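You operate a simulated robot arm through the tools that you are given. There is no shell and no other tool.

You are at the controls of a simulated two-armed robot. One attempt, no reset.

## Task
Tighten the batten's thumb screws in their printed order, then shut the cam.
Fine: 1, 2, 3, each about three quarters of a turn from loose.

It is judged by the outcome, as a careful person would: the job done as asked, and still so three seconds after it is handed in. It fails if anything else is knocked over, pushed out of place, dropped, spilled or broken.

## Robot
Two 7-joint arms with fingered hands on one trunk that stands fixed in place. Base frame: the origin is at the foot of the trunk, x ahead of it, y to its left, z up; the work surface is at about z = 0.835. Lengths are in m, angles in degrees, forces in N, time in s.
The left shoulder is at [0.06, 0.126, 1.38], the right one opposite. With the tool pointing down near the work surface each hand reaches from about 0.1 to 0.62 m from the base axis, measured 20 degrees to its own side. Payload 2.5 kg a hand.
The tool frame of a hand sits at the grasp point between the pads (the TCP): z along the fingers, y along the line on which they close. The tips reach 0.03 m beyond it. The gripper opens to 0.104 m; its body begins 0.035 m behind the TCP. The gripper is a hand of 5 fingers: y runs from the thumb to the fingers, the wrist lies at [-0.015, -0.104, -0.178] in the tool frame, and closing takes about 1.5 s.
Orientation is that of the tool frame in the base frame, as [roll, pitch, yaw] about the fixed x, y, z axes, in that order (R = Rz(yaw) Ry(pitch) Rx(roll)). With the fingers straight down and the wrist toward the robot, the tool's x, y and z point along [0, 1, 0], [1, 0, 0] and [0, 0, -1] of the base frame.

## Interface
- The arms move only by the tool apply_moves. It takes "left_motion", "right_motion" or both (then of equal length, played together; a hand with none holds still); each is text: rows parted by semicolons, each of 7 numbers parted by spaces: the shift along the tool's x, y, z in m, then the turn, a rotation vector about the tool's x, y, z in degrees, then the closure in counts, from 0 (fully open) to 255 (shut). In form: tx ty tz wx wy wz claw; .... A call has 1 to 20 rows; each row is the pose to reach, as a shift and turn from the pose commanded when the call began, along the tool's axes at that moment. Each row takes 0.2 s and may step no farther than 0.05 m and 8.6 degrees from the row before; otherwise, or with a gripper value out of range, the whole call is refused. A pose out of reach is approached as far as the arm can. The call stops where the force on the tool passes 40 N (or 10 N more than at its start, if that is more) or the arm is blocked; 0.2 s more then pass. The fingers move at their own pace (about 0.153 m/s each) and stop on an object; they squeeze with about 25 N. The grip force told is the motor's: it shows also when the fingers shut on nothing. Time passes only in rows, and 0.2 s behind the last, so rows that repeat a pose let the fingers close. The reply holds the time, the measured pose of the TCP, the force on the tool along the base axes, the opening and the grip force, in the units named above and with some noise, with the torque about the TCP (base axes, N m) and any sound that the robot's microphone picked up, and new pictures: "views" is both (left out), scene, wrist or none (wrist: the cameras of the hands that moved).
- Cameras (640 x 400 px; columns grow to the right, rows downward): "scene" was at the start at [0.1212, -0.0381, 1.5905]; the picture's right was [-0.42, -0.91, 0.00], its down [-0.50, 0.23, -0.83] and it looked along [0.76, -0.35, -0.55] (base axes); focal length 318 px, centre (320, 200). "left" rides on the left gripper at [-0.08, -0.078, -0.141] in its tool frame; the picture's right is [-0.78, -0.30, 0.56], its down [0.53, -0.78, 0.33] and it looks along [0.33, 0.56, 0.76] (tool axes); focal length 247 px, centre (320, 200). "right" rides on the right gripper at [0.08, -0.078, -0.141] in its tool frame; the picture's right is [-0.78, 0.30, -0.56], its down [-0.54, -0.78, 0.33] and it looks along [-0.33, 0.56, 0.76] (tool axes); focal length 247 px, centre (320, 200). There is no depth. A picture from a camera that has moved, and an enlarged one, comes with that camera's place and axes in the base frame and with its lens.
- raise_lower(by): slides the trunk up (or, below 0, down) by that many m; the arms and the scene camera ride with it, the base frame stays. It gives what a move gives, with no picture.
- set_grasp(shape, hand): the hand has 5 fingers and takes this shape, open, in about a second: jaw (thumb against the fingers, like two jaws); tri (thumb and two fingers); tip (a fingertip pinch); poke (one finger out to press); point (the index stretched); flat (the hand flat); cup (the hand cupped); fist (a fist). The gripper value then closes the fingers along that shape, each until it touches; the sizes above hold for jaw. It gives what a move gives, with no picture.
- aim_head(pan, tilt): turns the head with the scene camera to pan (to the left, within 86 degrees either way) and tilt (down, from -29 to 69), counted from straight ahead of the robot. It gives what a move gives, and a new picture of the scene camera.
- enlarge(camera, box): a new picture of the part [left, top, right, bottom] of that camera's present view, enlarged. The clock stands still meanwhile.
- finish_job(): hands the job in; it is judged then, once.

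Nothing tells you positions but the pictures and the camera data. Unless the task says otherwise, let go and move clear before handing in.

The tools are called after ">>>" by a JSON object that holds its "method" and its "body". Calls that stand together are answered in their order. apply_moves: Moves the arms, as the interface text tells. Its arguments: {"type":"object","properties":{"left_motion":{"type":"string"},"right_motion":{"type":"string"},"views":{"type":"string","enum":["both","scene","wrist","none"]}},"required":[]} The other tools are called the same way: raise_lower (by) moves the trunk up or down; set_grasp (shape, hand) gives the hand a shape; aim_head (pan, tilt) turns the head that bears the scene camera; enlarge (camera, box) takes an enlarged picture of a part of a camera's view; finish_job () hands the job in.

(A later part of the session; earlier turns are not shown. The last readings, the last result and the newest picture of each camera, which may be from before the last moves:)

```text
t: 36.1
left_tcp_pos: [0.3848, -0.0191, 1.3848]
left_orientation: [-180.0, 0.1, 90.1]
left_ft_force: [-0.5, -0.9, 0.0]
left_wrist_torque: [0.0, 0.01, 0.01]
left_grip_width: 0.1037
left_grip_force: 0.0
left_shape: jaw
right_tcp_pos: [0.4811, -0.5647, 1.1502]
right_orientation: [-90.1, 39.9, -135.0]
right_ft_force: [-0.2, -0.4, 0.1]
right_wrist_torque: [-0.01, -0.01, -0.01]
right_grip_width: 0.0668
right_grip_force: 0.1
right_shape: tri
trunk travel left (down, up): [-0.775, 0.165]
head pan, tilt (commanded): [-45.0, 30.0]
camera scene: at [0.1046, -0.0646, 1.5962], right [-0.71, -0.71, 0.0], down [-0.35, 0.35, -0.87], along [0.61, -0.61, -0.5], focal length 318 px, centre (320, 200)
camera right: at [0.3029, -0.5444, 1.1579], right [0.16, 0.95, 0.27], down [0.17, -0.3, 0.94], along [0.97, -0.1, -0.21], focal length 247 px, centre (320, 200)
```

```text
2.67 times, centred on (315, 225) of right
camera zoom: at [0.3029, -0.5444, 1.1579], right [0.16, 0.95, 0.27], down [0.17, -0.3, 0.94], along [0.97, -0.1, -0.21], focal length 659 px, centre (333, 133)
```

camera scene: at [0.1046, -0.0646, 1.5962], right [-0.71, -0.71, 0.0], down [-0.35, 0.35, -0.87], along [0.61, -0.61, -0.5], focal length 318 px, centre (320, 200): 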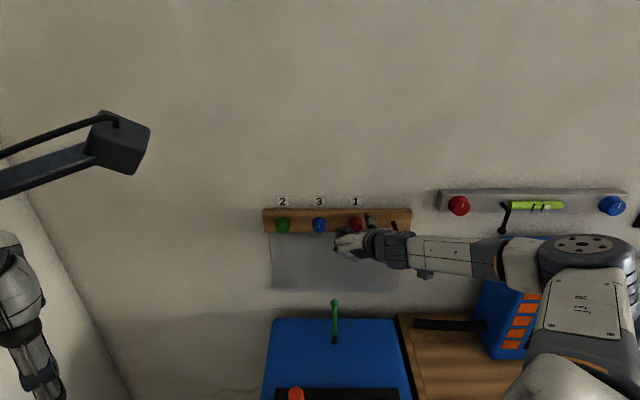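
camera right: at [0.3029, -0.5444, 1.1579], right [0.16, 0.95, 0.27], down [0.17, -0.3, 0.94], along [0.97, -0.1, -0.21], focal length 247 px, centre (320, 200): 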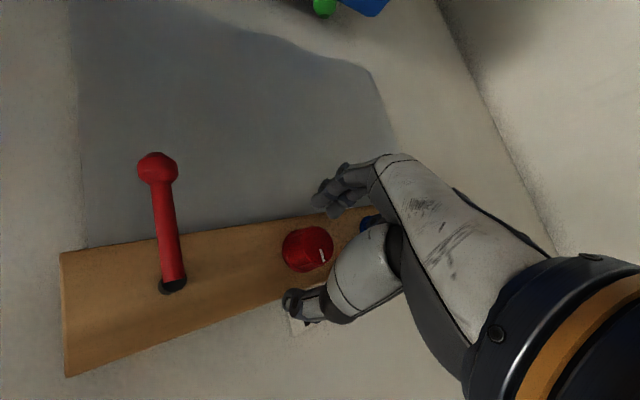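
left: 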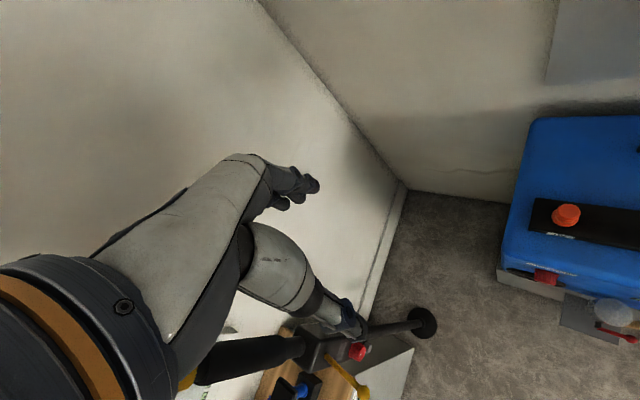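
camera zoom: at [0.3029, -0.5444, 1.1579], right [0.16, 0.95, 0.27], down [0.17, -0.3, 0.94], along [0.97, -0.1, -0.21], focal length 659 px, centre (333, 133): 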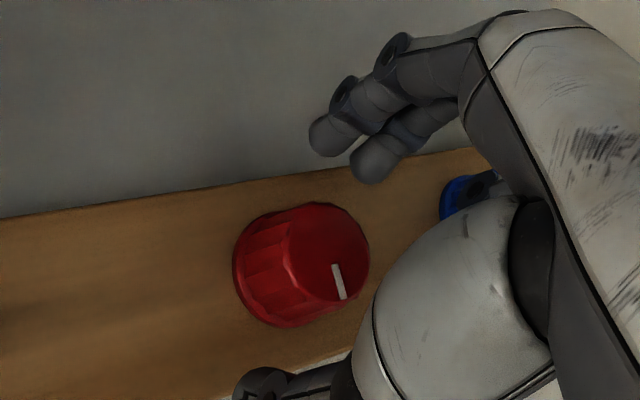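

The knob is centred between the thumb and the two fingertips. Closing the grip in place now.

>>> {"method": "apply_moves", "body": {"right_motion": "0 0 0 0 0 0 150; 0 0 0 0 0 0 200; 0 0 0 0 0 0 255; 0 0 0 0 0 0 255; 0 0 0 0 0 0 255; 0 0 0 0 0 0 255; 0 0 0 0 0 0 255; 0 0 0 0 0 0 255", "views": "both"}}

>>> {"method": "enlarge", "body": {"camera": "scene", "box": [335, 205, 385, 245]}}

>>> {"method": "enlarge", "body": {"camera": "right", "box": [240, 150, 390, 300]}}

```text
t: 37.9
left_tcp_pos: [0.3839, -0.018, 1.3844]
left_orientation: [179.9, 0.1, 90.1]
left_ft_force: [0.4, -0.3, 0.2]
left_wrist_torque: [-0.01, 0.02, 0.02]
left_grip_width: 0.1036
left_grip_force: 0.1
left_shape: jaw
right_tcp_pos: [0.482, -0.5647, 1.1503]
right_orientation: [-90.0, 40.0, -135.1]
right_ft_force: [1.3, -2.9, 2.7]
right_wrist_torque: [-0.05, -0.07, -0.02]
right_grip_width: 0.0229
right_grip_force: 25.2
right_shape: tri
trunk travel left (down, up): [-0.775, 0.165]
head pan, tilt (commanded): [-45.0, 30.0]
camera scene: at [0.1044, -0.0649, 1.5962], right [-0.71, -0.71, 0.0], down [-0.35, 0.35, -0.87], along [0.61, -0.61, -0.5], focal length 318 px, centre (320, 200)
camera right: at [0.3027, -0.5448, 1.1581], right [0.16, 0.95, 0.27], down [0.17, -0.3, 0.94], along [0.97, -0.1, -0.21], focal length 247 px, centre (320, 200)
```

scene: 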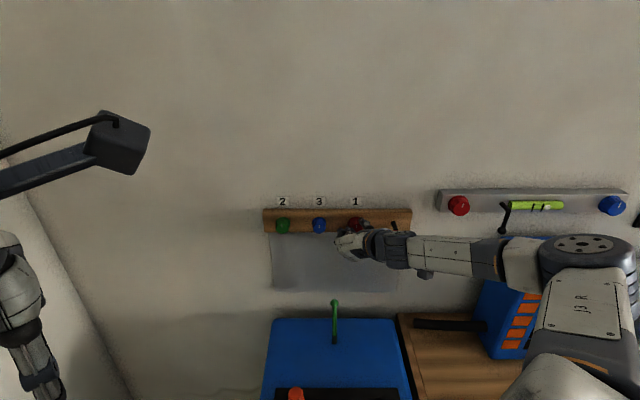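
right: 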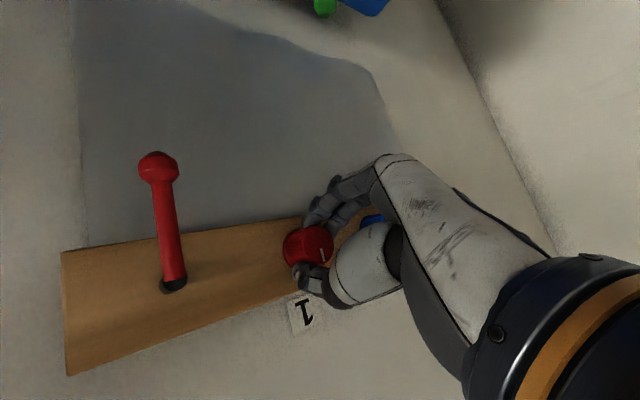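

```text
10.00 times, centred on (360, 225) of scene
camera zoom: at [0.1044, -0.0649, 1.5962], right [-0.71, -0.71, 0.0], down [-0.35, 0.35, -0.87], along [0.61, -0.61, -0.5], focal length 3180 px, centre (-80, -50)
```

zoom: 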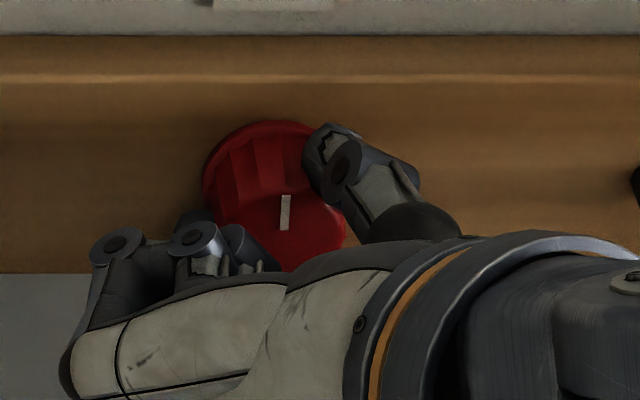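

```text
2.67 times, centred on (315, 225) of right
camera zoom: at [0.3027, -0.5448, 1.1581], right [0.16, 0.95, 0.27], down [0.17, -0.3, 0.94], along [0.97, -0.1, -0.21], focal length 659 px, centre (333, 133)
```

zoom: 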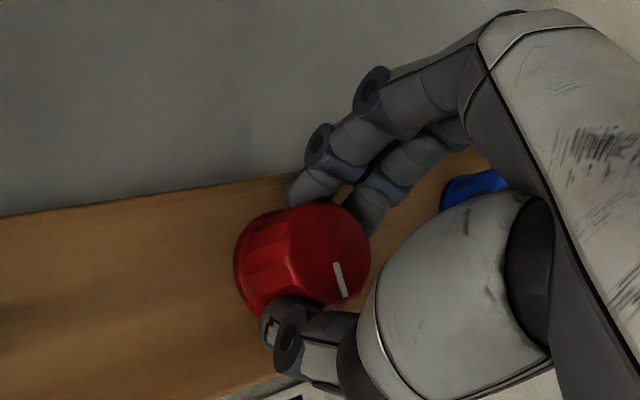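

The knob is firmly held at 25 N, with little side load. I'll turn clockwise about 24° first to confirm it follows.

>>> {"method": "apply_moves", "body": {"right_motion": "0 0 0 0 0 6 255; 0 0 0 0 0 12 255; 0 0 0 0 0 18 255; 0 0 0 0 0 24 255", "views": "none"}}

>>> {"method": "enlarge", "body": {"camera": "scene", "box": [335, 205, 385, 245]}}

>>> {"method": "enlarge", "body": {"camera": "right", "box": [240, 150, 390, 300]}}

```text
t: 38.9
left_tcp_pos: [0.3832, -0.0186, 1.3846]
left_orientation: [-180.0, 0.1, 90.1]
left_ft_force: [-0.6, 0.0, 0.2]
left_wrist_torque: [-0.03, 0.01, -0.01]
left_grip_width: 0.1036
left_grip_force: 0.0
left_shape: jaw
right_tcp_pos: [0.4811, -0.5651, 1.1496]
right_orientation: [-90.2, 64.0, -135.0]
right_ft_force: [2.3, -4.0, 3.1]
right_wrist_torque: [-0.05, 0.0, -0.01]
right_grip_width: 0.0223
right_grip_force: 25.3
right_shape: tri
trunk travel left (down, up): [-0.775, 0.165]
head pan, tilt (commanded): [-45.0, 30.0]
```

```text
10.00 times, centred on (360, 225) of scene
camera zoom: at [0.1047, -0.0652, 1.5961], right [-0.71, -0.71, 0.0], down [-0.35, 0.35, -0.87], along [0.61, -0.61, -0.5], focal length 3180 px, centre (-80, -50)
```

zoom: 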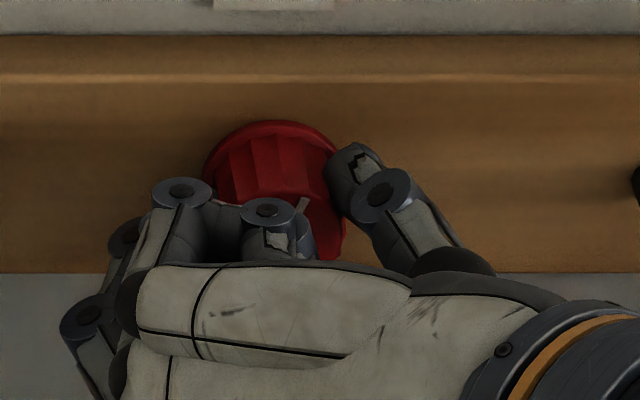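

```text
2.67 times, centred on (315, 225) of right
camera zoom: at [0.3067, -0.5407, 1.1116], right [0.03, 0.82, 0.57], down [-0.09, -0.56, 0.82], along [1.0, -0.08, 0.06], focal length 659 px, centre (333, 133)
```

zoom: 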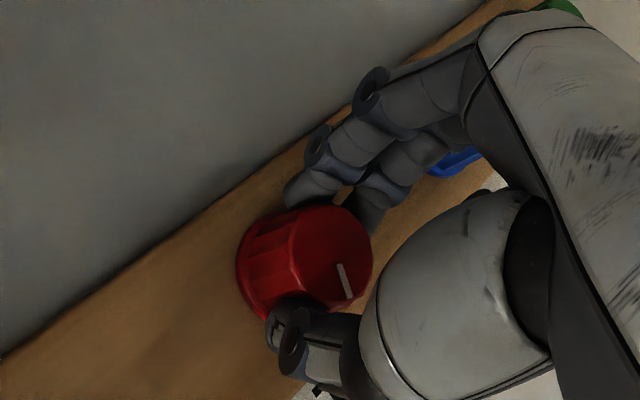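

The marker moved with the hand, so the knob is turning with no slip and low torque. I'll carry on the rest of this stroke, to 135° in total.

>>> {"method": "apply_moves", "body": {"right_motion": "0 0 0 0 0 7.4 255; 0 0 0 0 0 14.8 255; 0 0 0 0 0 22.2 255; 0 0 0 0 0 29.6 255; 0 0 0 0 0 37 255; 0 0 0 0 0 44.4 255; 0 0 0 0 0 51.8 255; 0 0 0 0 0 59.2 255", "views": "none"}}

>>> {"method": "enlarge", "body": {"camera": "right", "box": [240, 150, 390, 300]}}

>>> {"method": "enlarge", "body": {"camera": "scene", "box": [255, 180, 455, 305]}}

```text
t: 40.7
left_tcp_pos: [0.3835, -0.019, 1.3851]
left_orientation: [180.0, 0.1, 90.0]
left_ft_force: [0.3, 0.6, -0.1]
left_wrist_torque: [0.02, 0.01, -0.01]
left_grip_width: 0.1038
left_grip_force: 0.0
left_shape: jaw
right_tcp_pos: [0.4816, -0.5645, 1.149]
right_orientation: [90.1, 56.7, 45.1]
right_ft_force: [2.6, -4.7, 1.0]
right_wrist_torque: [-0.05, -0.03, 0.03]
right_grip_width: 0.0225
right_grip_force: 24.8
right_shape: tri
trunk travel left (down, up): [-0.775, 0.165]
head pan, tilt (commanded): [-45.0, 30.0]
```

```text
2.67 times, centred on (315, 225) of right
camera zoom: at [0.3658, -0.4811, 1.0401], right [-0.52, 0.27, 0.81], down [-0.43, -0.9, 0.02], along [0.74, -0.34, 0.58], focal length 659 px, centre (333, 133)
```

zoom: 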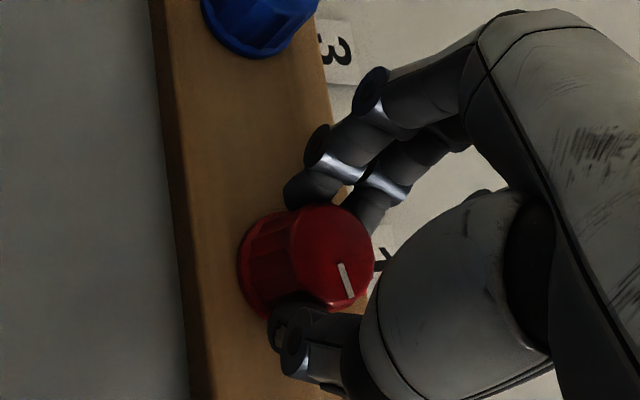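

```text
3.20 times, centred on (355, 242) of scene
camera zoom: at [0.1049, -0.0651, 1.5961], right [-0.71, -0.71, 0.0], down [-0.35, 0.35, -0.87], along [0.61, -0.61, -0.5], focal length 1018 px, centre (208, 64)
```

zoom: 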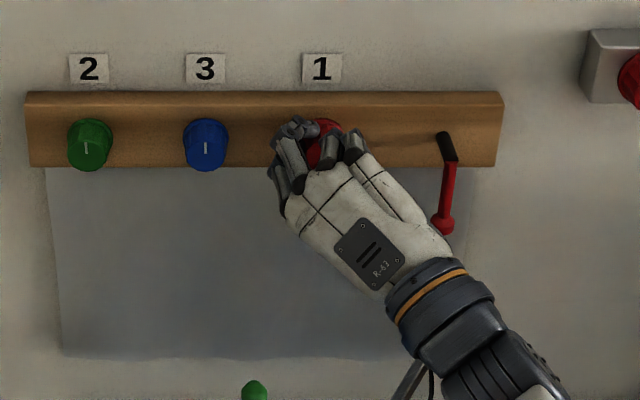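

The knob has turned about 83° so far with a solid grip. Continuing to the end of this stroke.

>>> {"method": "apply_moves", "body": {"right_motion": "0 0 0 0 0 7.4 255; 0 0 0 0 0 14.8 255; 0 0 0 0 0 22.2 255; 0 0 0 0 0 29.6 255; 0 0 0 0 0 37 255; 0 0 0 0 0 44.4 255; 0 0 0 0 0 51.8 255; 0 0 0 0 0 56.8 255; 0 0 0 0 0 56.8 255", "views": "none"}}

>>> {"method": "enlarge", "body": {"camera": "right", "box": [240, 150, 390, 300]}}

>>> {"method": "enlarge", "body": {"camera": "scene", "box": [255, 180, 455, 305]}}

```text
t: 42.7
left_tcp_pos: [0.3827, -0.0172, 1.3857]
left_orientation: [180.0, 0.1, 90.1]
left_ft_force: [-1.0, -0.2, -0.7]
left_wrist_torque: [-0.01, 0.03, -0.01]
left_grip_width: 0.1035
left_grip_force: 0.0
left_shape: jaw
right_tcp_pos: [0.4812, -0.565, 1.1505]
right_orientation: [90.0, 0.1, 45.1]
right_ft_force: [2.4, -3.3, 2.5]
right_wrist_torque: [-0.1, -0.07, -0.07]
right_grip_width: 0.0224
right_grip_force: 25.1
right_shape: tri
trunk travel left (down, up): [-0.775, 0.165]
head pan, tilt (commanded): [-45.0, 30.0]
```

```text
2.67 times, centred on (315, 225) of right
camera zoom: at [0.4374, -0.4095, 1.0719], right [-0.94, -0.16, 0.3], down [-0.14, -0.61, -0.78], along [0.3, -0.77, 0.56], focal length 659 px, centre (333, 133)
```

zoom: 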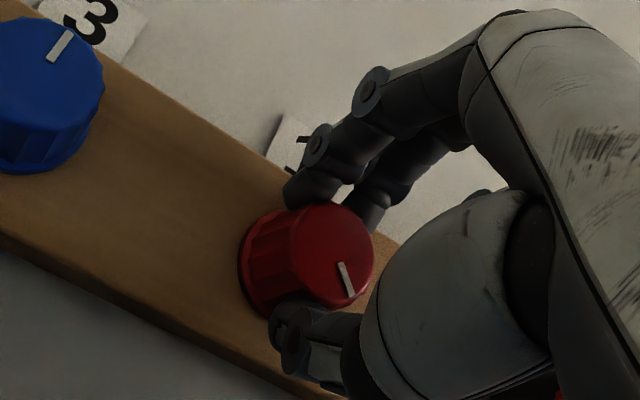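

```text
3.20 times, centred on (355, 242) of scene
camera zoom: at [0.1048, -0.0649, 1.5961], right [-0.71, -0.71, 0.0], down [-0.35, 0.35, -0.87], along [0.61, -0.61, -0.5], focal length 1018 px, centre (208, 64)
```

zoom: 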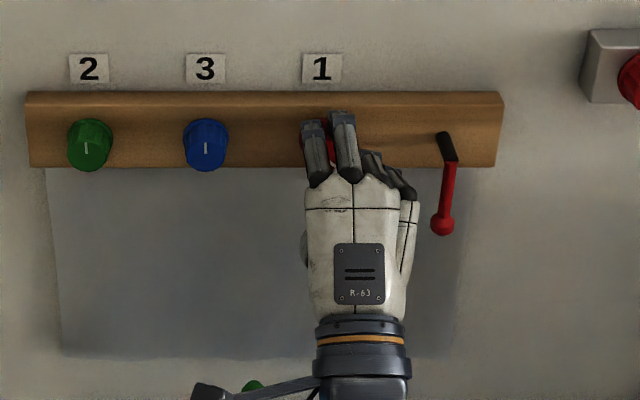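

The first stroke is done at about 140°. I'll release, back off 5 cm and wind the wrist back for the second stroke.

>>> {"method": "apply_moves", "body": {"right_motion": "0 0 0 0 0 0 150; 0 0 0 0 0 0 90; 0 0 0 0 0 0 90; 0 0 0 0 0 0 90; 0 0 0 0 0 0 90; 0 0 -0.012 0 0 0 90; 0 0 -0.025 0 0 0 90; 0 0 -0.038 0 0 0 90; 0 0 -0.05 0 0 0 90; 0 0 -0.05 0 0 0 90", "views": "none"}}

>>> {"method": "enlarge", "body": {"camera": "right", "box": [180, 130, 390, 340]}}

>>> {"method": "apply_moves", "body": {"right_motion": "0 0 0 0 0 -8.25 90; 0 0 0 0 0 -16.5 90; 0 0 0 0 0 -24.75 90; 0 0 0 0 0 -33 90; 0 0 0 0 0 -41.25 90; 0 0 0 0 0 -49.5 90; 0 0 0 0 0 -57.75 90; 0 0 0 0 0 -66 90; 0 0 0 0 0 -74.25 90; 0 0 0 0 0 -82.5 90; 0 0 0 0 0 -90.75 90; 0 0 0 0 0 -99 90; 0 0 0 0 0 -107.25 90; 0 0 0 0 0 -115.5 90; 0 0 0 0 0 -123.75 90; 0 0 0 0 0 -132 90; 0 0 0 0 0 -132 90", "views": "both"}}

```text
t: 44.9
left_tcp_pos: [0.3837, -0.0175, 1.3854]
left_orientation: [-180.0, 0.2, 90.1]
left_ft_force: [-0.1, 0.0, -0.2]
left_wrist_torque: [0.0, -0.01, 0.04]
left_grip_width: 0.1037
left_grip_force: 0.0
left_shape: jaw
right_tcp_pos: [0.4451, -0.5292, 1.1489]
right_orientation: [90.1, 0.1, 44.9]
right_ft_force: [0.6, -0.4, 0.7]
right_wrist_torque: [0.02, -0.01, 0.04]
right_grip_width: 0.0668
right_grip_force: 0.1
right_shape: tri
trunk travel left (down, up): [-0.775, 0.165]
head pan, tilt (commanded): [-45.0, 30.0]
```

```text
1.90 times, centred on (285, 235) of right
camera zoom: at [0.4017, -0.3742, 1.0721], right [-0.94, -0.16, 0.3], down [-0.14, -0.61, -0.78], along [0.3, -0.77, 0.56], focal length 470 px, centre (387, 133)
```

zoom: 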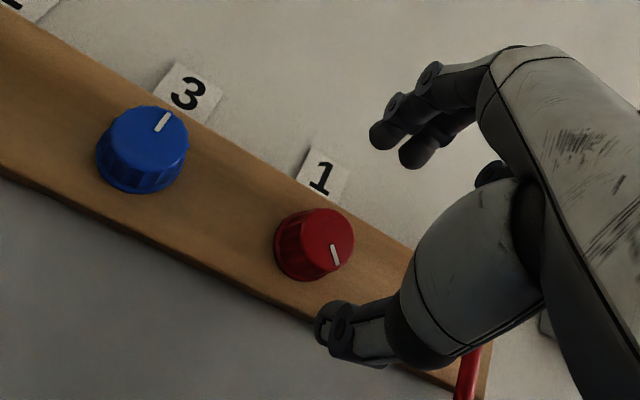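

```text
t: 48.5
left_tcp_pos: [0.3837, -0.0172, 1.3851]
left_orientation: [180.0, 0.1, 90.0]
left_ft_force: [-0.7, 0.3, 0.5]
left_wrist_torque: [-0.03, -0.01, -0.02]
left_grip_width: 0.1038
left_grip_force: 0.1
left_shape: jaw
right_tcp_pos: [0.4457, -0.5293, 1.1502]
right_orientation: [-90.0, 47.8, -134.9]
right_ft_force: [-0.1, 0.1, -0.3]
right_wrist_torque: [0.02, -0.02, 0.0]
right_grip_width: 0.0667
right_grip_force: 0.0
right_shape: tri
trunk travel left (down, up): [-0.775, 0.165]
head pan, tilt (commanded): [-45.0, 30.0]
camera scene: at [0.1045, -0.0648, 1.5962], right [-0.71, -0.71, 0.0], down [-0.35, 0.35, -0.87], along [0.61, -0.61, -0.5], focal length 318 px, centre (320, 200)
camera right: at [0.2668, -0.5093, 1.1425], right [0.13, 0.92, 0.38], down [0.08, -0.39, 0.92], along [0.99, -0.09, -0.13], focal length 247 px, centre (320, 200)
```

scene: 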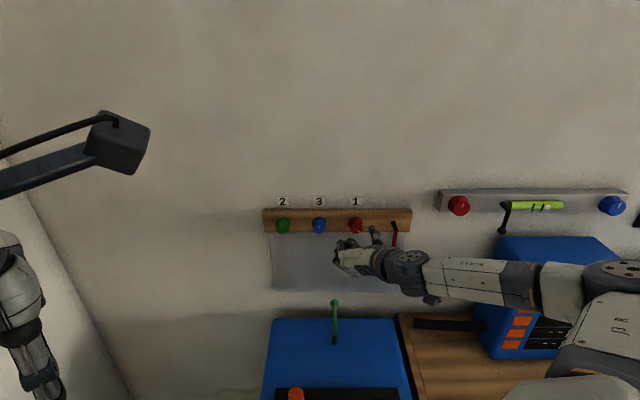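
right: 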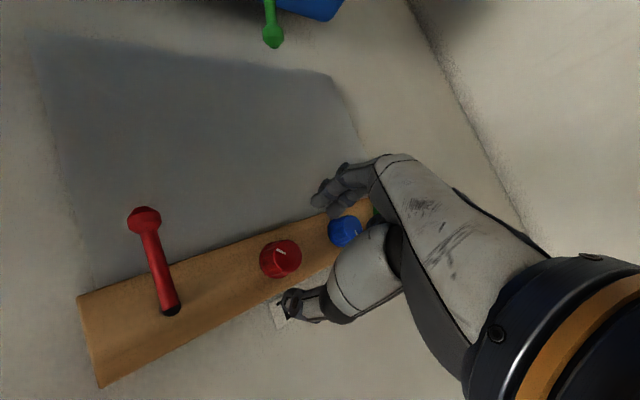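

The red marker now points to about 5 o'clock, which fits the 140° turn. Going back in and gripping for the second stroke.

>>> {"method": "apply_moves", "body": {"right_motion": "0 0 0.012 0 0 0 90; 0 0 0.025 0 0 0 90; 0 0 0.038 0 0 0 90; 0 0 0.05 0 0 0 90; 0 0 0.05 0 0 0 150; 0 0 0.05 0 0 0 200; 0 0 0.05 0 0 0 255; 0 0 0.05 0 0 0 255; 0 0 0.05 0 0 0 255; 0 0 0.05 0 0 0 255; 0 0 0.05 0 0 0 255; 0 0 0.05 0 0 0 255", "views": "none"}}

>>> {"method": "enlarge", "body": {"camera": "right", "box": [240, 150, 390, 300]}}

```text
t: 51.1
left_tcp_pos: [0.3833, -0.0184, 1.3839]
left_orientation: [-179.9, 0.1, 90.0]
left_ft_force: [-0.2, -0.1, 0.1]
left_wrist_torque: [-0.01, 0.01, -0.02]
left_grip_width: 0.1039
left_grip_force: 0.0
left_shape: jaw
right_tcp_pos: [0.4814, -0.5655, 1.1497]
right_orientation: [-90.2, 47.9, -135.2]
right_ft_force: [-0.5, -3.7, 1.0]
right_wrist_torque: [0.02, -0.03, -0.08]
right_grip_width: 0.0234
right_grip_force: 24.5
right_shape: tri
trunk travel left (down, up): [-0.775, 0.165]
head pan, tilt (commanded): [-45.0, 30.0]
```

```text
2.67 times, centred on (315, 225) of right
camera zoom: at [0.302, -0.5454, 1.1421], right [0.13, 0.92, 0.38], down [0.08, -0.39, 0.92], along [0.99, -0.09, -0.13], focal length 659 px, centre (333, 133)
```

zoom: 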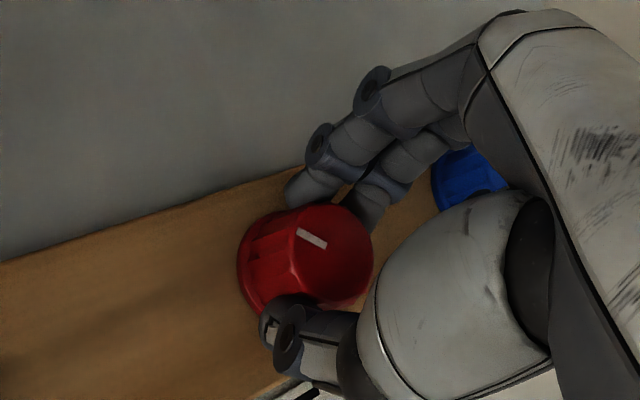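

The second grip is good. Turning about 100° now, then I'll check the torque before finishing this screw.

>>> {"method": "apply_moves", "body": {"right_motion": "0 0 0 0 0 7.5 255; 0 0 0 0 0 15 255; 0 0 0 0 0 22.5 255; 0 0 0 0 0 30 255; 0 0 0 0 0 37.5 255; 0 0 0 0 0 45 255; 0 0 0 0 0 52.5 255; 0 0 0 0 0 60 255; 0 0 0 0 0 67.5 255; 0 0 0 0 0 75 255; 0 0 0 0 0 82.5 255; 0 0 0 0 0 90 255; 0 0 0 0 0 97.5 255; 0 0 0 0 0 105 255; 0 0 0 0 0 105 255", "views": "none"}}

>>> {"method": "enlarge", "body": {"camera": "right", "box": [240, 150, 390, 300]}}

```text
t: 54.3
left_tcp_pos: [0.3837, -0.0171, 1.3848]
left_orientation: [-180.0, 0.1, 90.2]
left_ft_force: [-0.7, 0.3, 0.3]
left_wrist_torque: [-0.04, -0.01, 0.03]
left_grip_width: 0.1035
left_grip_force: 0.1
left_shape: jaw
right_tcp_pos: [0.4821, -0.5642, 1.1481]
right_orientation: [90.0, 27.0, 45.0]
right_ft_force: [3.0, -0.5, 0.3]
right_wrist_torque: [-0.05, -0.05, 0.03]
right_grip_width: 0.0234
right_grip_force: 25.1
right_shape: tri
trunk travel left (down, up): [-0.775, 0.165]
head pan, tilt (commanded): [-45.0, 30.0]
```

```text
2.67 times, centred on (315, 225) of right
camera zoom: at [0.4065, -0.4405, 1.0439], right [-0.79, 0.0, 0.62], down [-0.35, -0.82, -0.45], along [0.51, -0.57, 0.65], focal length 659 px, centre (333, 133)
```

zoom: 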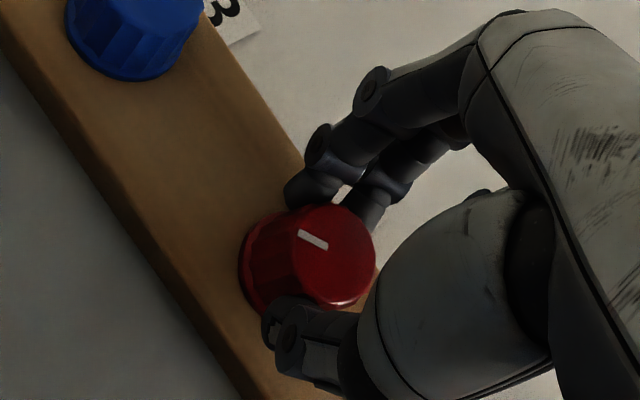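

That makes about 245° in total with no resistance. I'll finish the last 25° gently and watch torque and sound.

>>> {"method": "apply_moves", "body": {"right_motion": "0 0 0 0 0 4 255; 0 0 0 0 0 8 255; 0 0 0 0 0 12 255; 0 0 0 0 0 16 255; 0 0 0 0 0 20 255; 0 0 0 0 0 25 255; 0 0 0 0 0 25 255", "views": "none"}}

>>> {"method": "enlarge", "body": {"camera": "right", "box": [240, 150, 390, 300]}}

```text
t: 55.9
left_tcp_pos: [0.3837, -0.0179, 1.3844]
left_orientation: [-179.9, 0.1, 90.2]
left_ft_force: [0.8, -0.6, 1.2]
left_wrist_torque: [-0.02, -0.05, 0.01]
left_grip_width: 0.1034
left_grip_force: 0.1
left_shape: jaw
right_tcp_pos: [0.4821, -0.5645, 1.149]
right_orientation: [90.0, 2.0, 44.9]
right_ft_force: [3.3, -1.8, 1.4]
right_wrist_torque: [-0.09, -0.05, 0.04]
right_grip_width: 0.0233
right_grip_force: 25.1
right_shape: tri
trunk travel left (down, up): [-0.775, 0.165]
head pan, tilt (commanded): [-45.0, 30.0]
```

```text
2.67 times, centred on (315, 225) of right
camera zoom: at [0.4355, -0.4114, 1.0691], right [-0.93, -0.15, 0.32], down [-0.16, -0.63, -0.76], along [0.32, -0.76, 0.57], focal length 659 px, centre (333, 133)
```

zoom: 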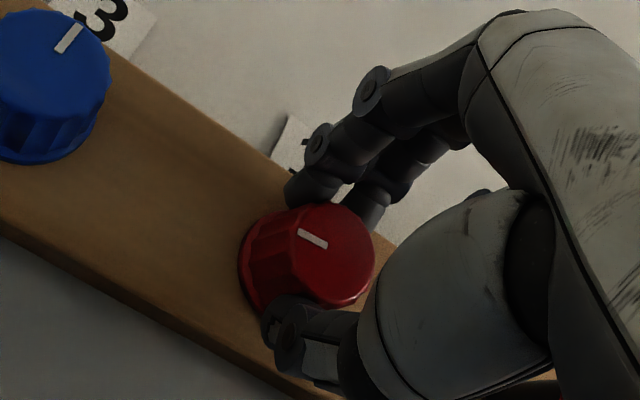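

The marker now points along the batten to the left, so the red screw has made three quarters of a turn. I'll release, back off and verify.

>>> {"method": "apply_moves", "body": {"right_motion": "0 0 0 0 0 0 150; 0 0 0 0 0 0 90; 0 0 0 0 0 0 90; 0 0 0 0 0 0 90; 0 0 0 0 0 0 90; 0 0 -0.012 0 0 0 90; 0 0 -0.025 0 0 0 90; 0 0 -0.038 0 0 0 90; 0 0 -0.05 0 0 0 90; 0 0 -0.065 0 0 0 90; 0 0 -0.08 0 0 0 90; 0 0 -0.08 0 0 0 90", "views": "none"}}

>>> {"method": "enlarge", "body": {"camera": "right", "box": [60, 130, 390, 340]}}

>>> {"method": "enlarge", "body": {"camera": "scene", "box": [255, 190, 425, 296]}}

```text
t: 58.5
left_tcp_pos: [0.3838, -0.018, 1.3846]
left_orientation: [-179.9, 0.1, 90.1]
left_ft_force: [-0.3, 0.6, 0.5]
left_wrist_torque: [0.02, -0.01, -0.02]
left_grip_width: 0.1036
left_grip_force: 0.1
left_shape: jaw
right_tcp_pos: [0.4241, -0.5093, 1.1509]
right_orientation: [90.1, 2.1, 45.2]
right_ft_force: [0.9, 0.0, -0.2]
right_wrist_torque: [0.02, -0.01, -0.01]
right_grip_width: 0.0668
right_grip_force: 0.1
right_shape: tri
trunk travel left (down, up): [-0.775, 0.165]
head pan, tilt (commanded): [-45.0, 30.0]
```

```text
1.90 times, centred on (225, 235) of right
camera zoom: at [0.3785, -0.3548, 1.0691], right [-0.93, -0.15, 0.33], down [-0.16, -0.63, -0.76], along [0.32, -0.76, 0.57], focal length 470 px, centre (501, 133)
```

zoom: 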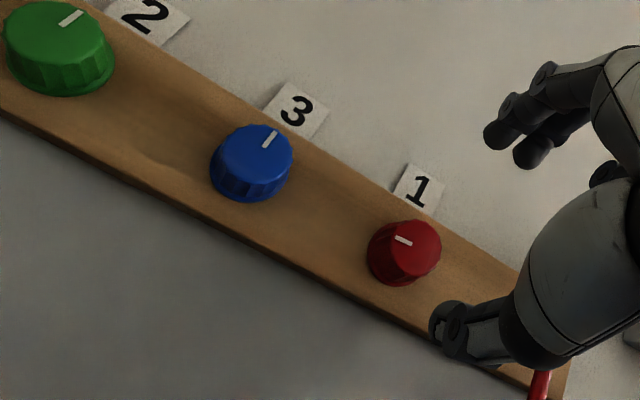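

```text
3.76 times, centred on (340, 243) of scene
camera zoom: at [0.1048, -0.0648, 1.5961], right [-0.71, -0.71, 0.0], down [-0.35, 0.35, -0.87], along [0.61, -0.61, -0.5], focal length 1197 px, centre (245, 38)
```

zoom: 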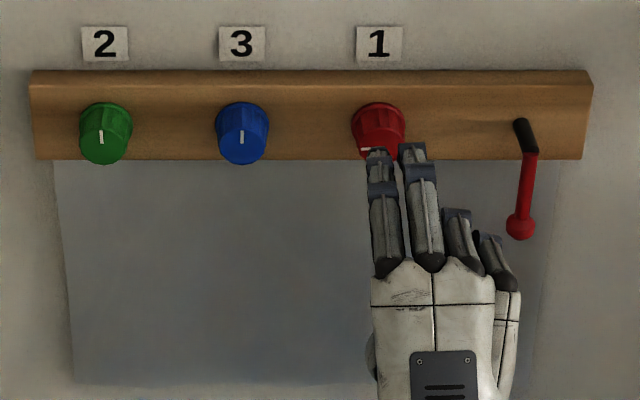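

The red screw is done and stayed put with its marker at 9 o'clock, and nothing else moved. Next is screw 2 (green): I'll back off, slide 0.18 m left in front of it and wind the wrist back.

>>> {"method": "apply_moves", "body": {"right_motion": "0 0 -0.03 0 0 0 90; 0.02 0.0007 -0.06 0 0 0 90; 0.06 0.002 -0.06 0 0 0 90; 0.1 0.0034 -0.06 0 0 0 90; 0.14 0.0047 -0.06 0 0 0 90; 0.165 0.0056 -0.06 0 0 0 90; 0.1804 0.0061 -0.06 0 0 0 90; 0.1804 0.0061 -0.06 0 0 0 90", "views": "scene"}}

>>> {"method": "apply_moves", "body": {"right_motion": "0 0 0 0 0 -8.1 90; 0 0 0 0 0 -16.2 90; 0 0 0 0 0 -24.3 90; 0 0 0 0 0 -32.4 90; 0 0 0 0 0 -40.5 90; 0 0 0 0 0 -48.6 90; 0 0 0 0 0 -56.7 90; 0 0 0 0 0 -64.8 90; 0 0 0 0 0 -72.9 90; 0 0 0 0 0 -81 90; 0 0 0 0 0 -89.1 90; 0 0 0 0 0 -97.2 90; 0 0 0 0 0 -105.3 90; 0 0 0 0 0 -113.4 90; 0 0 0 0 0 -121.5 90; 0 0 0 0 0 -129.6 90; 0 0 0 0 0 -137.9 90; 0 0 0 0 0 -137.9 90", "views": "both"}}

```text
t: 60.3
left_tcp_pos: [0.3823, -0.0184, 1.3856]
left_orientation: [-180.0, 0.1, 90.1]
left_ft_force: [0.0, 0.2, -0.5]
left_wrist_torque: [0.01, -0.01, 0.03]
left_grip_width: 0.1036
left_grip_force: 0.1
left_shape: jaw
right_tcp_pos: [0.5084, -0.3545, 1.156]
right_orientation: [88.2, 4.1, 44.3]
right_ft_force: [0.0, 0.1, -0.3]
right_wrist_torque: [0.02, -0.01, 0.02]
right_grip_width: 0.0667
right_grip_force: 0.0
right_shape: tri
trunk travel left (down, up): [-0.775, 0.165]
head pan, tilt (commanded): [-45.0, 30.0]
camera scene: at [0.1047, -0.0646, 1.5962], right [-0.71, -0.71, 0.0], down [-0.35, 0.35, -0.87], along [0.61, -0.61, -0.5], focal length 318 px, centre (320, 200)
```

scene: 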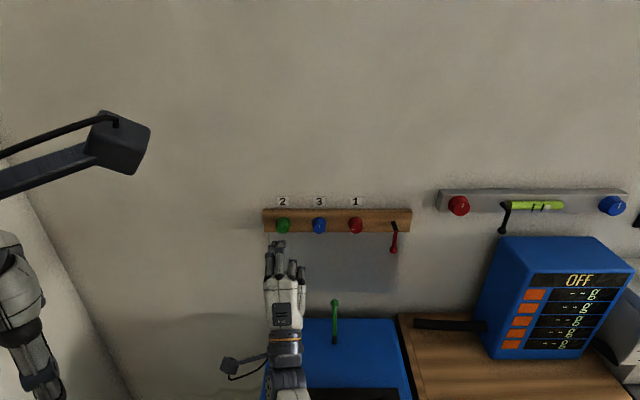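

```text
t: 64.1
left_tcp_pos: [0.3824, -0.0182, 1.3845]
left_orientation: [-179.9, 0.2, 90.0]
left_ft_force: [-0.9, 0.5, 0.5]
left_wrist_torque: [0.01, -0.01, -0.03]
left_grip_width: 0.1039
left_grip_force: 0.1
left_shape: jaw
right_tcp_pos: [0.5101, -0.3397, 1.1499]
right_orientation: [-90.1, 39.9, -135.0]
right_ft_force: [0.5, 0.8, -0.1]
right_wrist_torque: [-0.02, -0.02, 0.0]
right_grip_width: 0.0671
right_grip_force: 0.0
right_shape: tri
trunk travel left (down, up): [-0.775, 0.165]
head pan, tilt (commanded): [-45.0, 30.0]
camera scene: at [0.1045, -0.0647, 1.5962], right [-0.71, -0.71, 0.0], down [-0.35, 0.35, -0.87], along [0.61, -0.61, -0.5], focal length 318 px, centre (320, 200)
camera right: at [0.3303, -0.3184, 1.1573], right [0.16, 0.95, 0.27], down [0.17, -0.3, 0.94], along [0.97, -0.1, -0.21], focal length 247 px, centre (320, 200)
```

scene: 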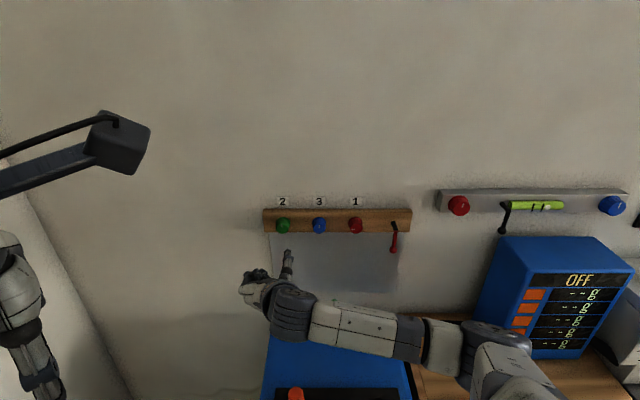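
right: 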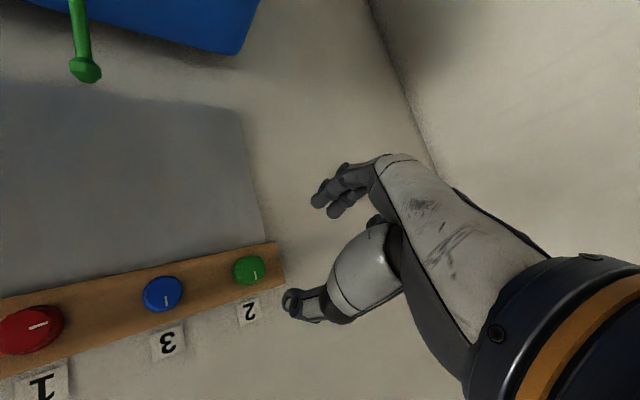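

The hand is in front of the green knob. Zero roll is at the joint limit here, so I'll shift the stroke range to about -165° to -30°.

>>> {"method": "apply_moves", "body": {"right_motion": "0 0 0.02 0 0 -6.5 90; 0 0 0.04 0 0 -13 90; 0 0 0.06 0 0 -19.5 90; 0 0 0.08 0 0 -26 90; 0 0 0.09 0 0 -26 90; 0 0 0.09 0 0 -26 90", "views": "both"}}

>>> {"method": "enlarge", "body": {"camera": "right", "box": [220, 180, 340, 300]}}

>>> {"method": "enlarge", "body": {"camera": "scene", "box": [255, 195, 315, 243]}}

```text
t: 65.5
left_tcp_pos: [0.3846, -0.0181, 1.385]
left_orientation: [180.0, 0.1, 90.2]
left_ft_force: [-0.6, -0.5, 0.4]
left_wrist_torque: [0.0, 0.01, 0.02]
left_grip_width: 0.1037
left_grip_force: 0.1
left_shape: jaw
right_tcp_pos: [0.5737, -0.4022, 1.1497]
right_orientation: [-90.1, 13.9, -135.0]
right_ft_force: [0.3, 0.8, -0.1]
right_wrist_torque: [0.04, 0.0, 0.02]
right_grip_width: 0.0675
right_grip_force: 0.0
right_shape: tri
trunk travel left (down, up): [-0.775, 0.165]
head pan, tilt (commanded): [-45.0, 30.0]
camera scene: at [0.1047, -0.0646, 1.5962], right [-0.71, -0.71, 0.0], down [-0.35, 0.35, -0.87], along [0.61, -0.61, -0.5], focal length 318 px, centre (320, 200)
camera right: at [0.4051, -0.3712, 1.2052], right [0.19, 0.98, -0.1], down [0.47, 0.0, 0.88], along [0.86, -0.21, -0.46], focal length 247 px, centre (320, 200)
```

scene: 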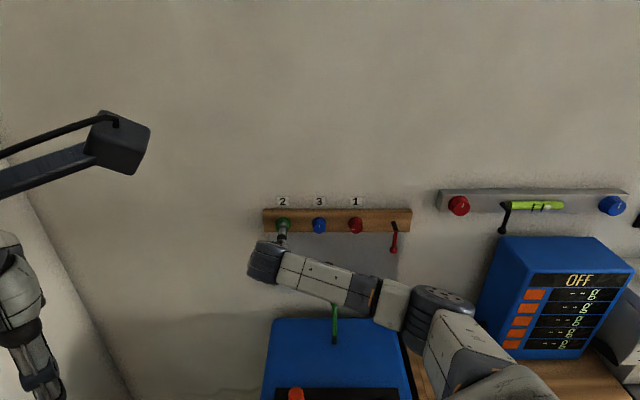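
right: 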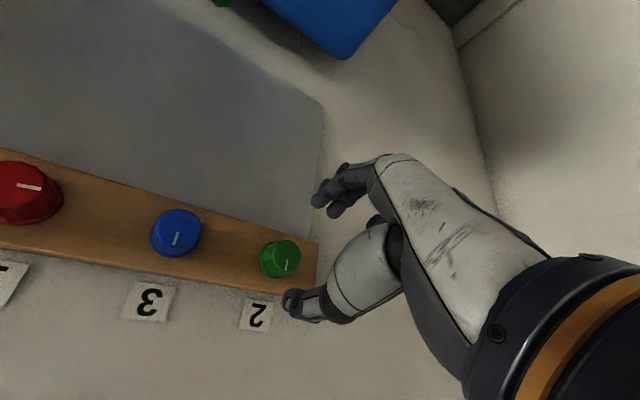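

```text
3.33 times, centred on (280, 240) of right
camera zoom: at [0.4051, -0.3712, 1.2052], right [0.19, 0.98, -0.1], down [0.47, 0.0, 0.88], along [0.86, -0.21, -0.46], focal length 823 px, centre (453, 67)
```

zoom: 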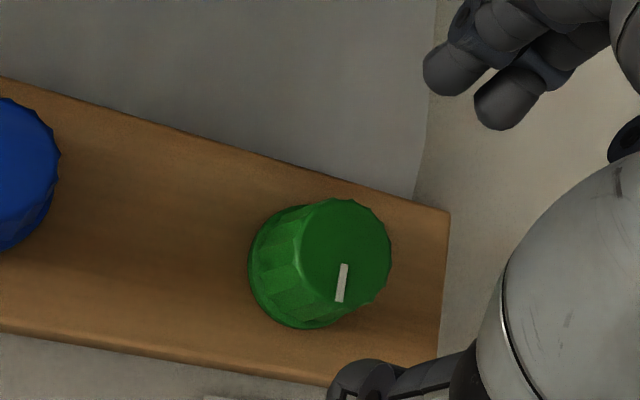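

```text
8.33 times, centred on (285, 219) of scene
camera zoom: at [0.1047, -0.0646, 1.5962], right [-0.71, -0.71, 0.0], down [-0.35, 0.35, -0.87], along [0.61, -0.61, -0.5], focal length 2650 px, centre (612, 42)
```

zoom: 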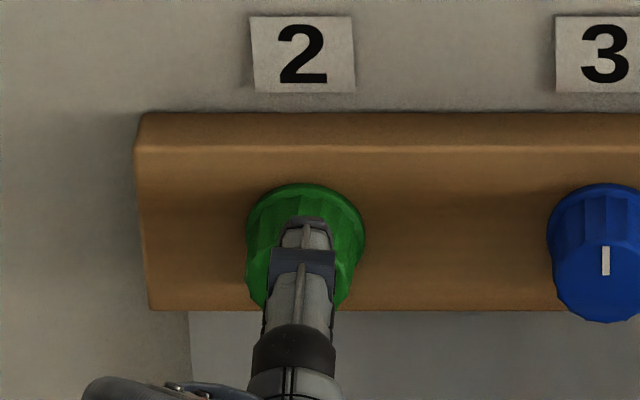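

The green knob is within a millimetre of the tool axis. Advancing 5 cm and gripping.

>>> {"method": "apply_moves", "body": {"right_motion": "0 -0.0008 0.01 0 0 0 90; 0 -0.0008 0.02 0 0 0 90; 0 -0.0008 0.03 0 0 0 90; 0 -0.0008 0.04 0 0 0 90; 0 -0.0008 0.05 0 0 0 90; 0 -0.0008 0.05 0 0 0 90; 0 -0.0008 0.05 0 0 0 150; 0 -0.0008 0.05 0 0 0 200; 0 -0.0008 0.05 0 0 0 255; 0 -0.0008 0.05 0 0 0 255; 0 -0.0008 0.05 0 0 0 255; 0 -0.0008 0.05 0 0 0 255; 0 -0.0008 0.05 0 0 0 255; 0 -0.0008 0.05 0 0 0 255", "views": "none"}}

>>> {"method": "enlarge", "body": {"camera": "right", "box": [240, 150, 390, 300]}}

>>> {"method": "enlarge", "body": {"camera": "scene", "box": [235, 190, 425, 310]}}

```text
t: 68.5
left_tcp_pos: [0.3831, -0.0186, 1.3847]
left_orientation: [179.9, 0.0, 90.1]
left_ft_force: [0.3, 0.5, 0.4]
left_wrist_torque: [-0.01, 0.03, 0.01]
left_grip_width: 0.1039
left_grip_force: 0.1
left_shape: jaw
right_tcp_pos: [0.6077, -0.4383, 1.1511]
right_orientation: [-90.0, 14.0, -135.1]
right_ft_force: [1.8, -1.4, 2.8]
right_wrist_torque: [-0.05, -0.02, 0.01]
right_grip_width: 0.0228
right_grip_force: 25.1
right_shape: tri
trunk travel left (down, up): [-0.775, 0.165]
head pan, tilt (commanded): [-45.0, 30.0]
```

```text
2.67 times, centred on (315, 225) of right
camera zoom: at [0.4397, -0.4065, 1.2059], right [0.19, 0.98, -0.1], down [0.47, 0.0, 0.88], along [0.86, -0.21, -0.46], focal length 659 px, centre (333, 133)
```

zoom: 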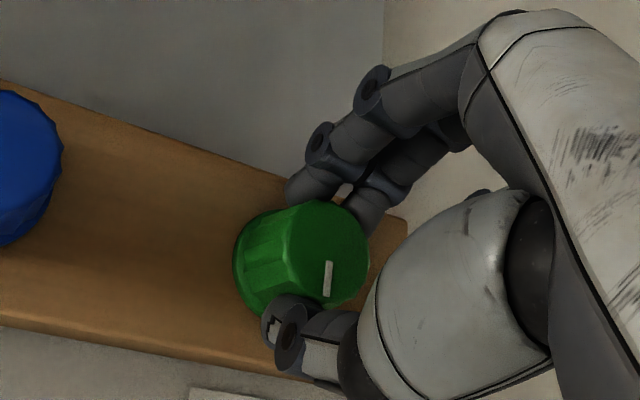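

```text
3.33 times, centred on (330, 250) of scene
camera zoom: at [0.1046, -0.0647, 1.5962], right [-0.71, -0.71, 0.0], down [-0.35, 0.35, -0.87], along [0.61, -0.61, -0.5], focal length 1060 px, centre (287, 33)
```

zoom: 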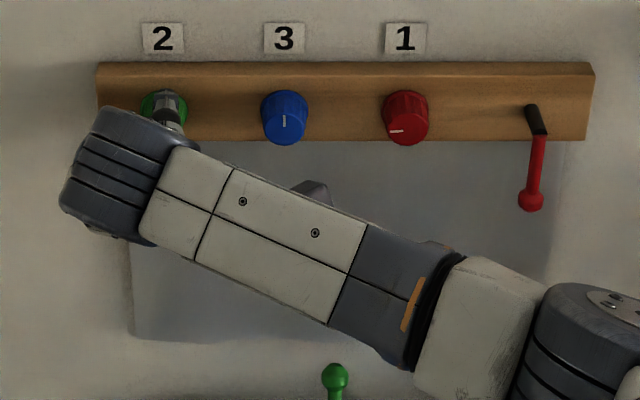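

The green knob is gripped. Turning 72° first, then I'll check that it follows and that the arm stays clear.

>>> {"method": "apply_moves", "body": {"right_motion": "0 0 0 0 0 6 255; 0 0 0 0 0 12 255; 0 0 0 0 0 18 255; 0 0 0 0 0 25 255; 0 0 0 0 0 32 255; 0 0 0 0 0 40 255; 0 0 0 0 0 48 255; 0 0 0 0 0 56 255; 0 0 0 0 0 64 255; 0 0 0 0 0 72 255", "views": "none"}}

>>> {"method": "enlarge", "body": {"camera": "right", "box": [240, 150, 390, 300]}}

>>> {"method": "enlarge", "body": {"camera": "scene", "box": [205, 180, 425, 320]}}

```text
t: 70.7
left_tcp_pos: [0.3831, -0.0177, 1.3852]
left_orientation: [180.0, 0.2, 90.1]
left_ft_force: [0.3, -0.1, -0.5]
left_wrist_torque: [-0.01, 0.0, 0.01]
left_grip_width: 0.1038
left_grip_force: 0.0
left_shape: jaw
right_tcp_pos: [0.608, -0.4372, 1.1502]
right_orientation: [-89.6, 86.1, -134.7]
right_ft_force: [-3.3, -4.3, 1.9]
right_wrist_torque: [0.01, -0.03, -0.08]
right_grip_width: 0.0229
right_grip_force: 24.4
right_shape: tri
trunk travel left (down, up): [-0.775, 0.165]
head pan, tilt (commanded): [-45.0, 30.0]
```

```text
2.67 times, centred on (315, 225) of right
camera zoom: at [0.449, -0.3973, 1.0753], right [-0.15, 0.64, 0.75], down [-0.29, -0.76, 0.59], along [0.95, -0.13, 0.3], focal length 659 px, centre (333, 133)
```

zoom: 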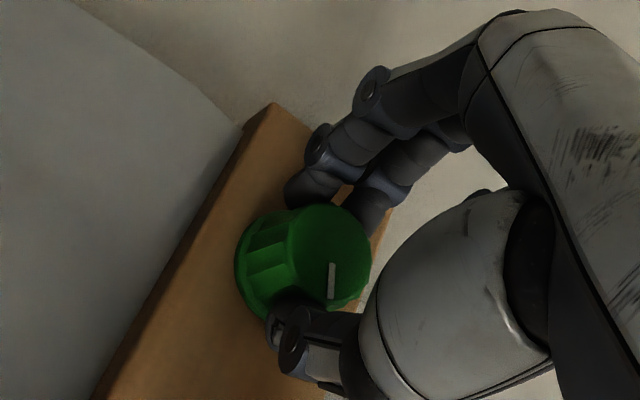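

```text
2.86 times, centred on (315, 250) of scene
camera zoom: at [0.1039, -0.0651, 1.5962], right [-0.71, -0.71, 0.0], down [-0.35, 0.35, -0.87], along [0.61, -0.61, -0.5], focal length 909 px, centre (334, 57)
```

zoom: 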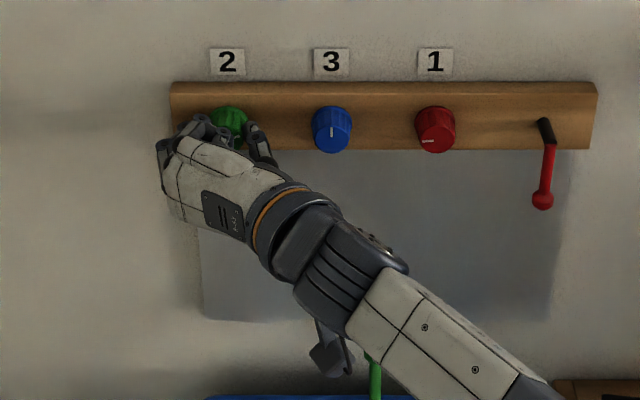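

The green knob is following cleanly. Continuing this stroke to 135°.

>>> {"method": "apply_moves", "body": {"right_motion": "0 0 0 0 0 7 255; 0 0 0 0 0 14 255; 0 0 0 0 0 21 255; 0 0 0 0 0 28 255; 0 0 0 0 0 35 255; 0 0 0 0 0 42 255; 0 0 0 0 0 49 255; 0 0 0 0 0 56 255; 0 0 0 0 0 63 255; 0 0 0 0 0 63 255", "views": "none"}}

>>> {"method": "enlarge", "body": {"camera": "right", "box": [240, 150, 390, 300]}}

>>> {"method": "enlarge", "body": {"camera": "scene", "box": [205, 180, 425, 320]}}

```text
t: 72.9
left_tcp_pos: [0.3819, -0.0173, 1.3841]
left_orientation: [-180.0, 0.1, 90.2]
left_ft_force: [-0.2, -0.3, -0.6]
left_wrist_torque: [0.0, 0.0, 0.01]
left_grip_width: 0.1037
left_grip_force: 0.0
left_shape: jaw
right_tcp_pos: [0.6079, -0.4375, 1.1502]
right_orientation: [90.1, 30.8, 45.0]
right_ft_force: [-5.1, -0.8, -0.6]
right_wrist_torque: [0.01, 0.0, -0.06]
right_grip_width: 0.0224
right_grip_force: 24.8
right_shape: tri
trunk travel left (down, up): [-0.775, 0.165]
head pan, tilt (commanded): [-45.0, 30.0]
```

```text
2.67 times, centred on (315, 225) of right
camera zoom: at [0.528, -0.3181, 1.0421], right [-0.76, 0.03, 0.65], down [-0.37, -0.84, -0.39], along [0.54, -0.54, 0.65], focal length 659 px, centre (333, 133)
```

zoom: 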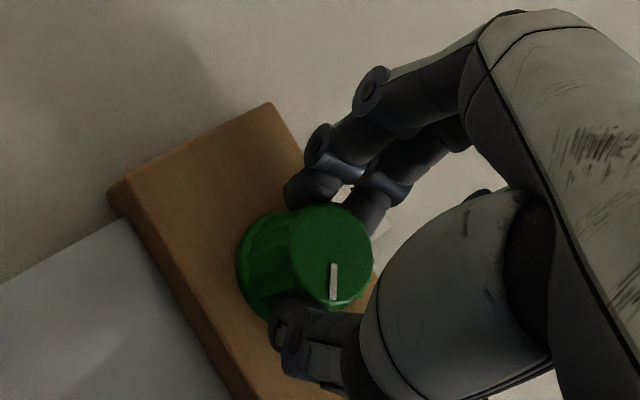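

```text
2.86 times, centred on (315, 250) of scene
camera zoom: at [0.104, -0.065, 1.5962], right [-0.71, -0.71, 0.0], down [-0.35, 0.35, -0.87], along [0.61, -0.61, -0.5], focal length 909 px, centre (334, 57)
```

zoom: 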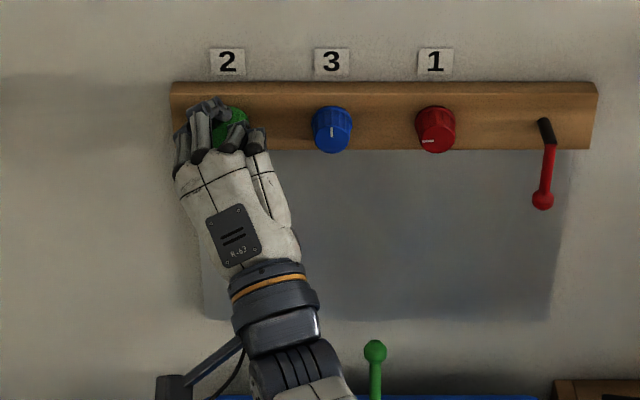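

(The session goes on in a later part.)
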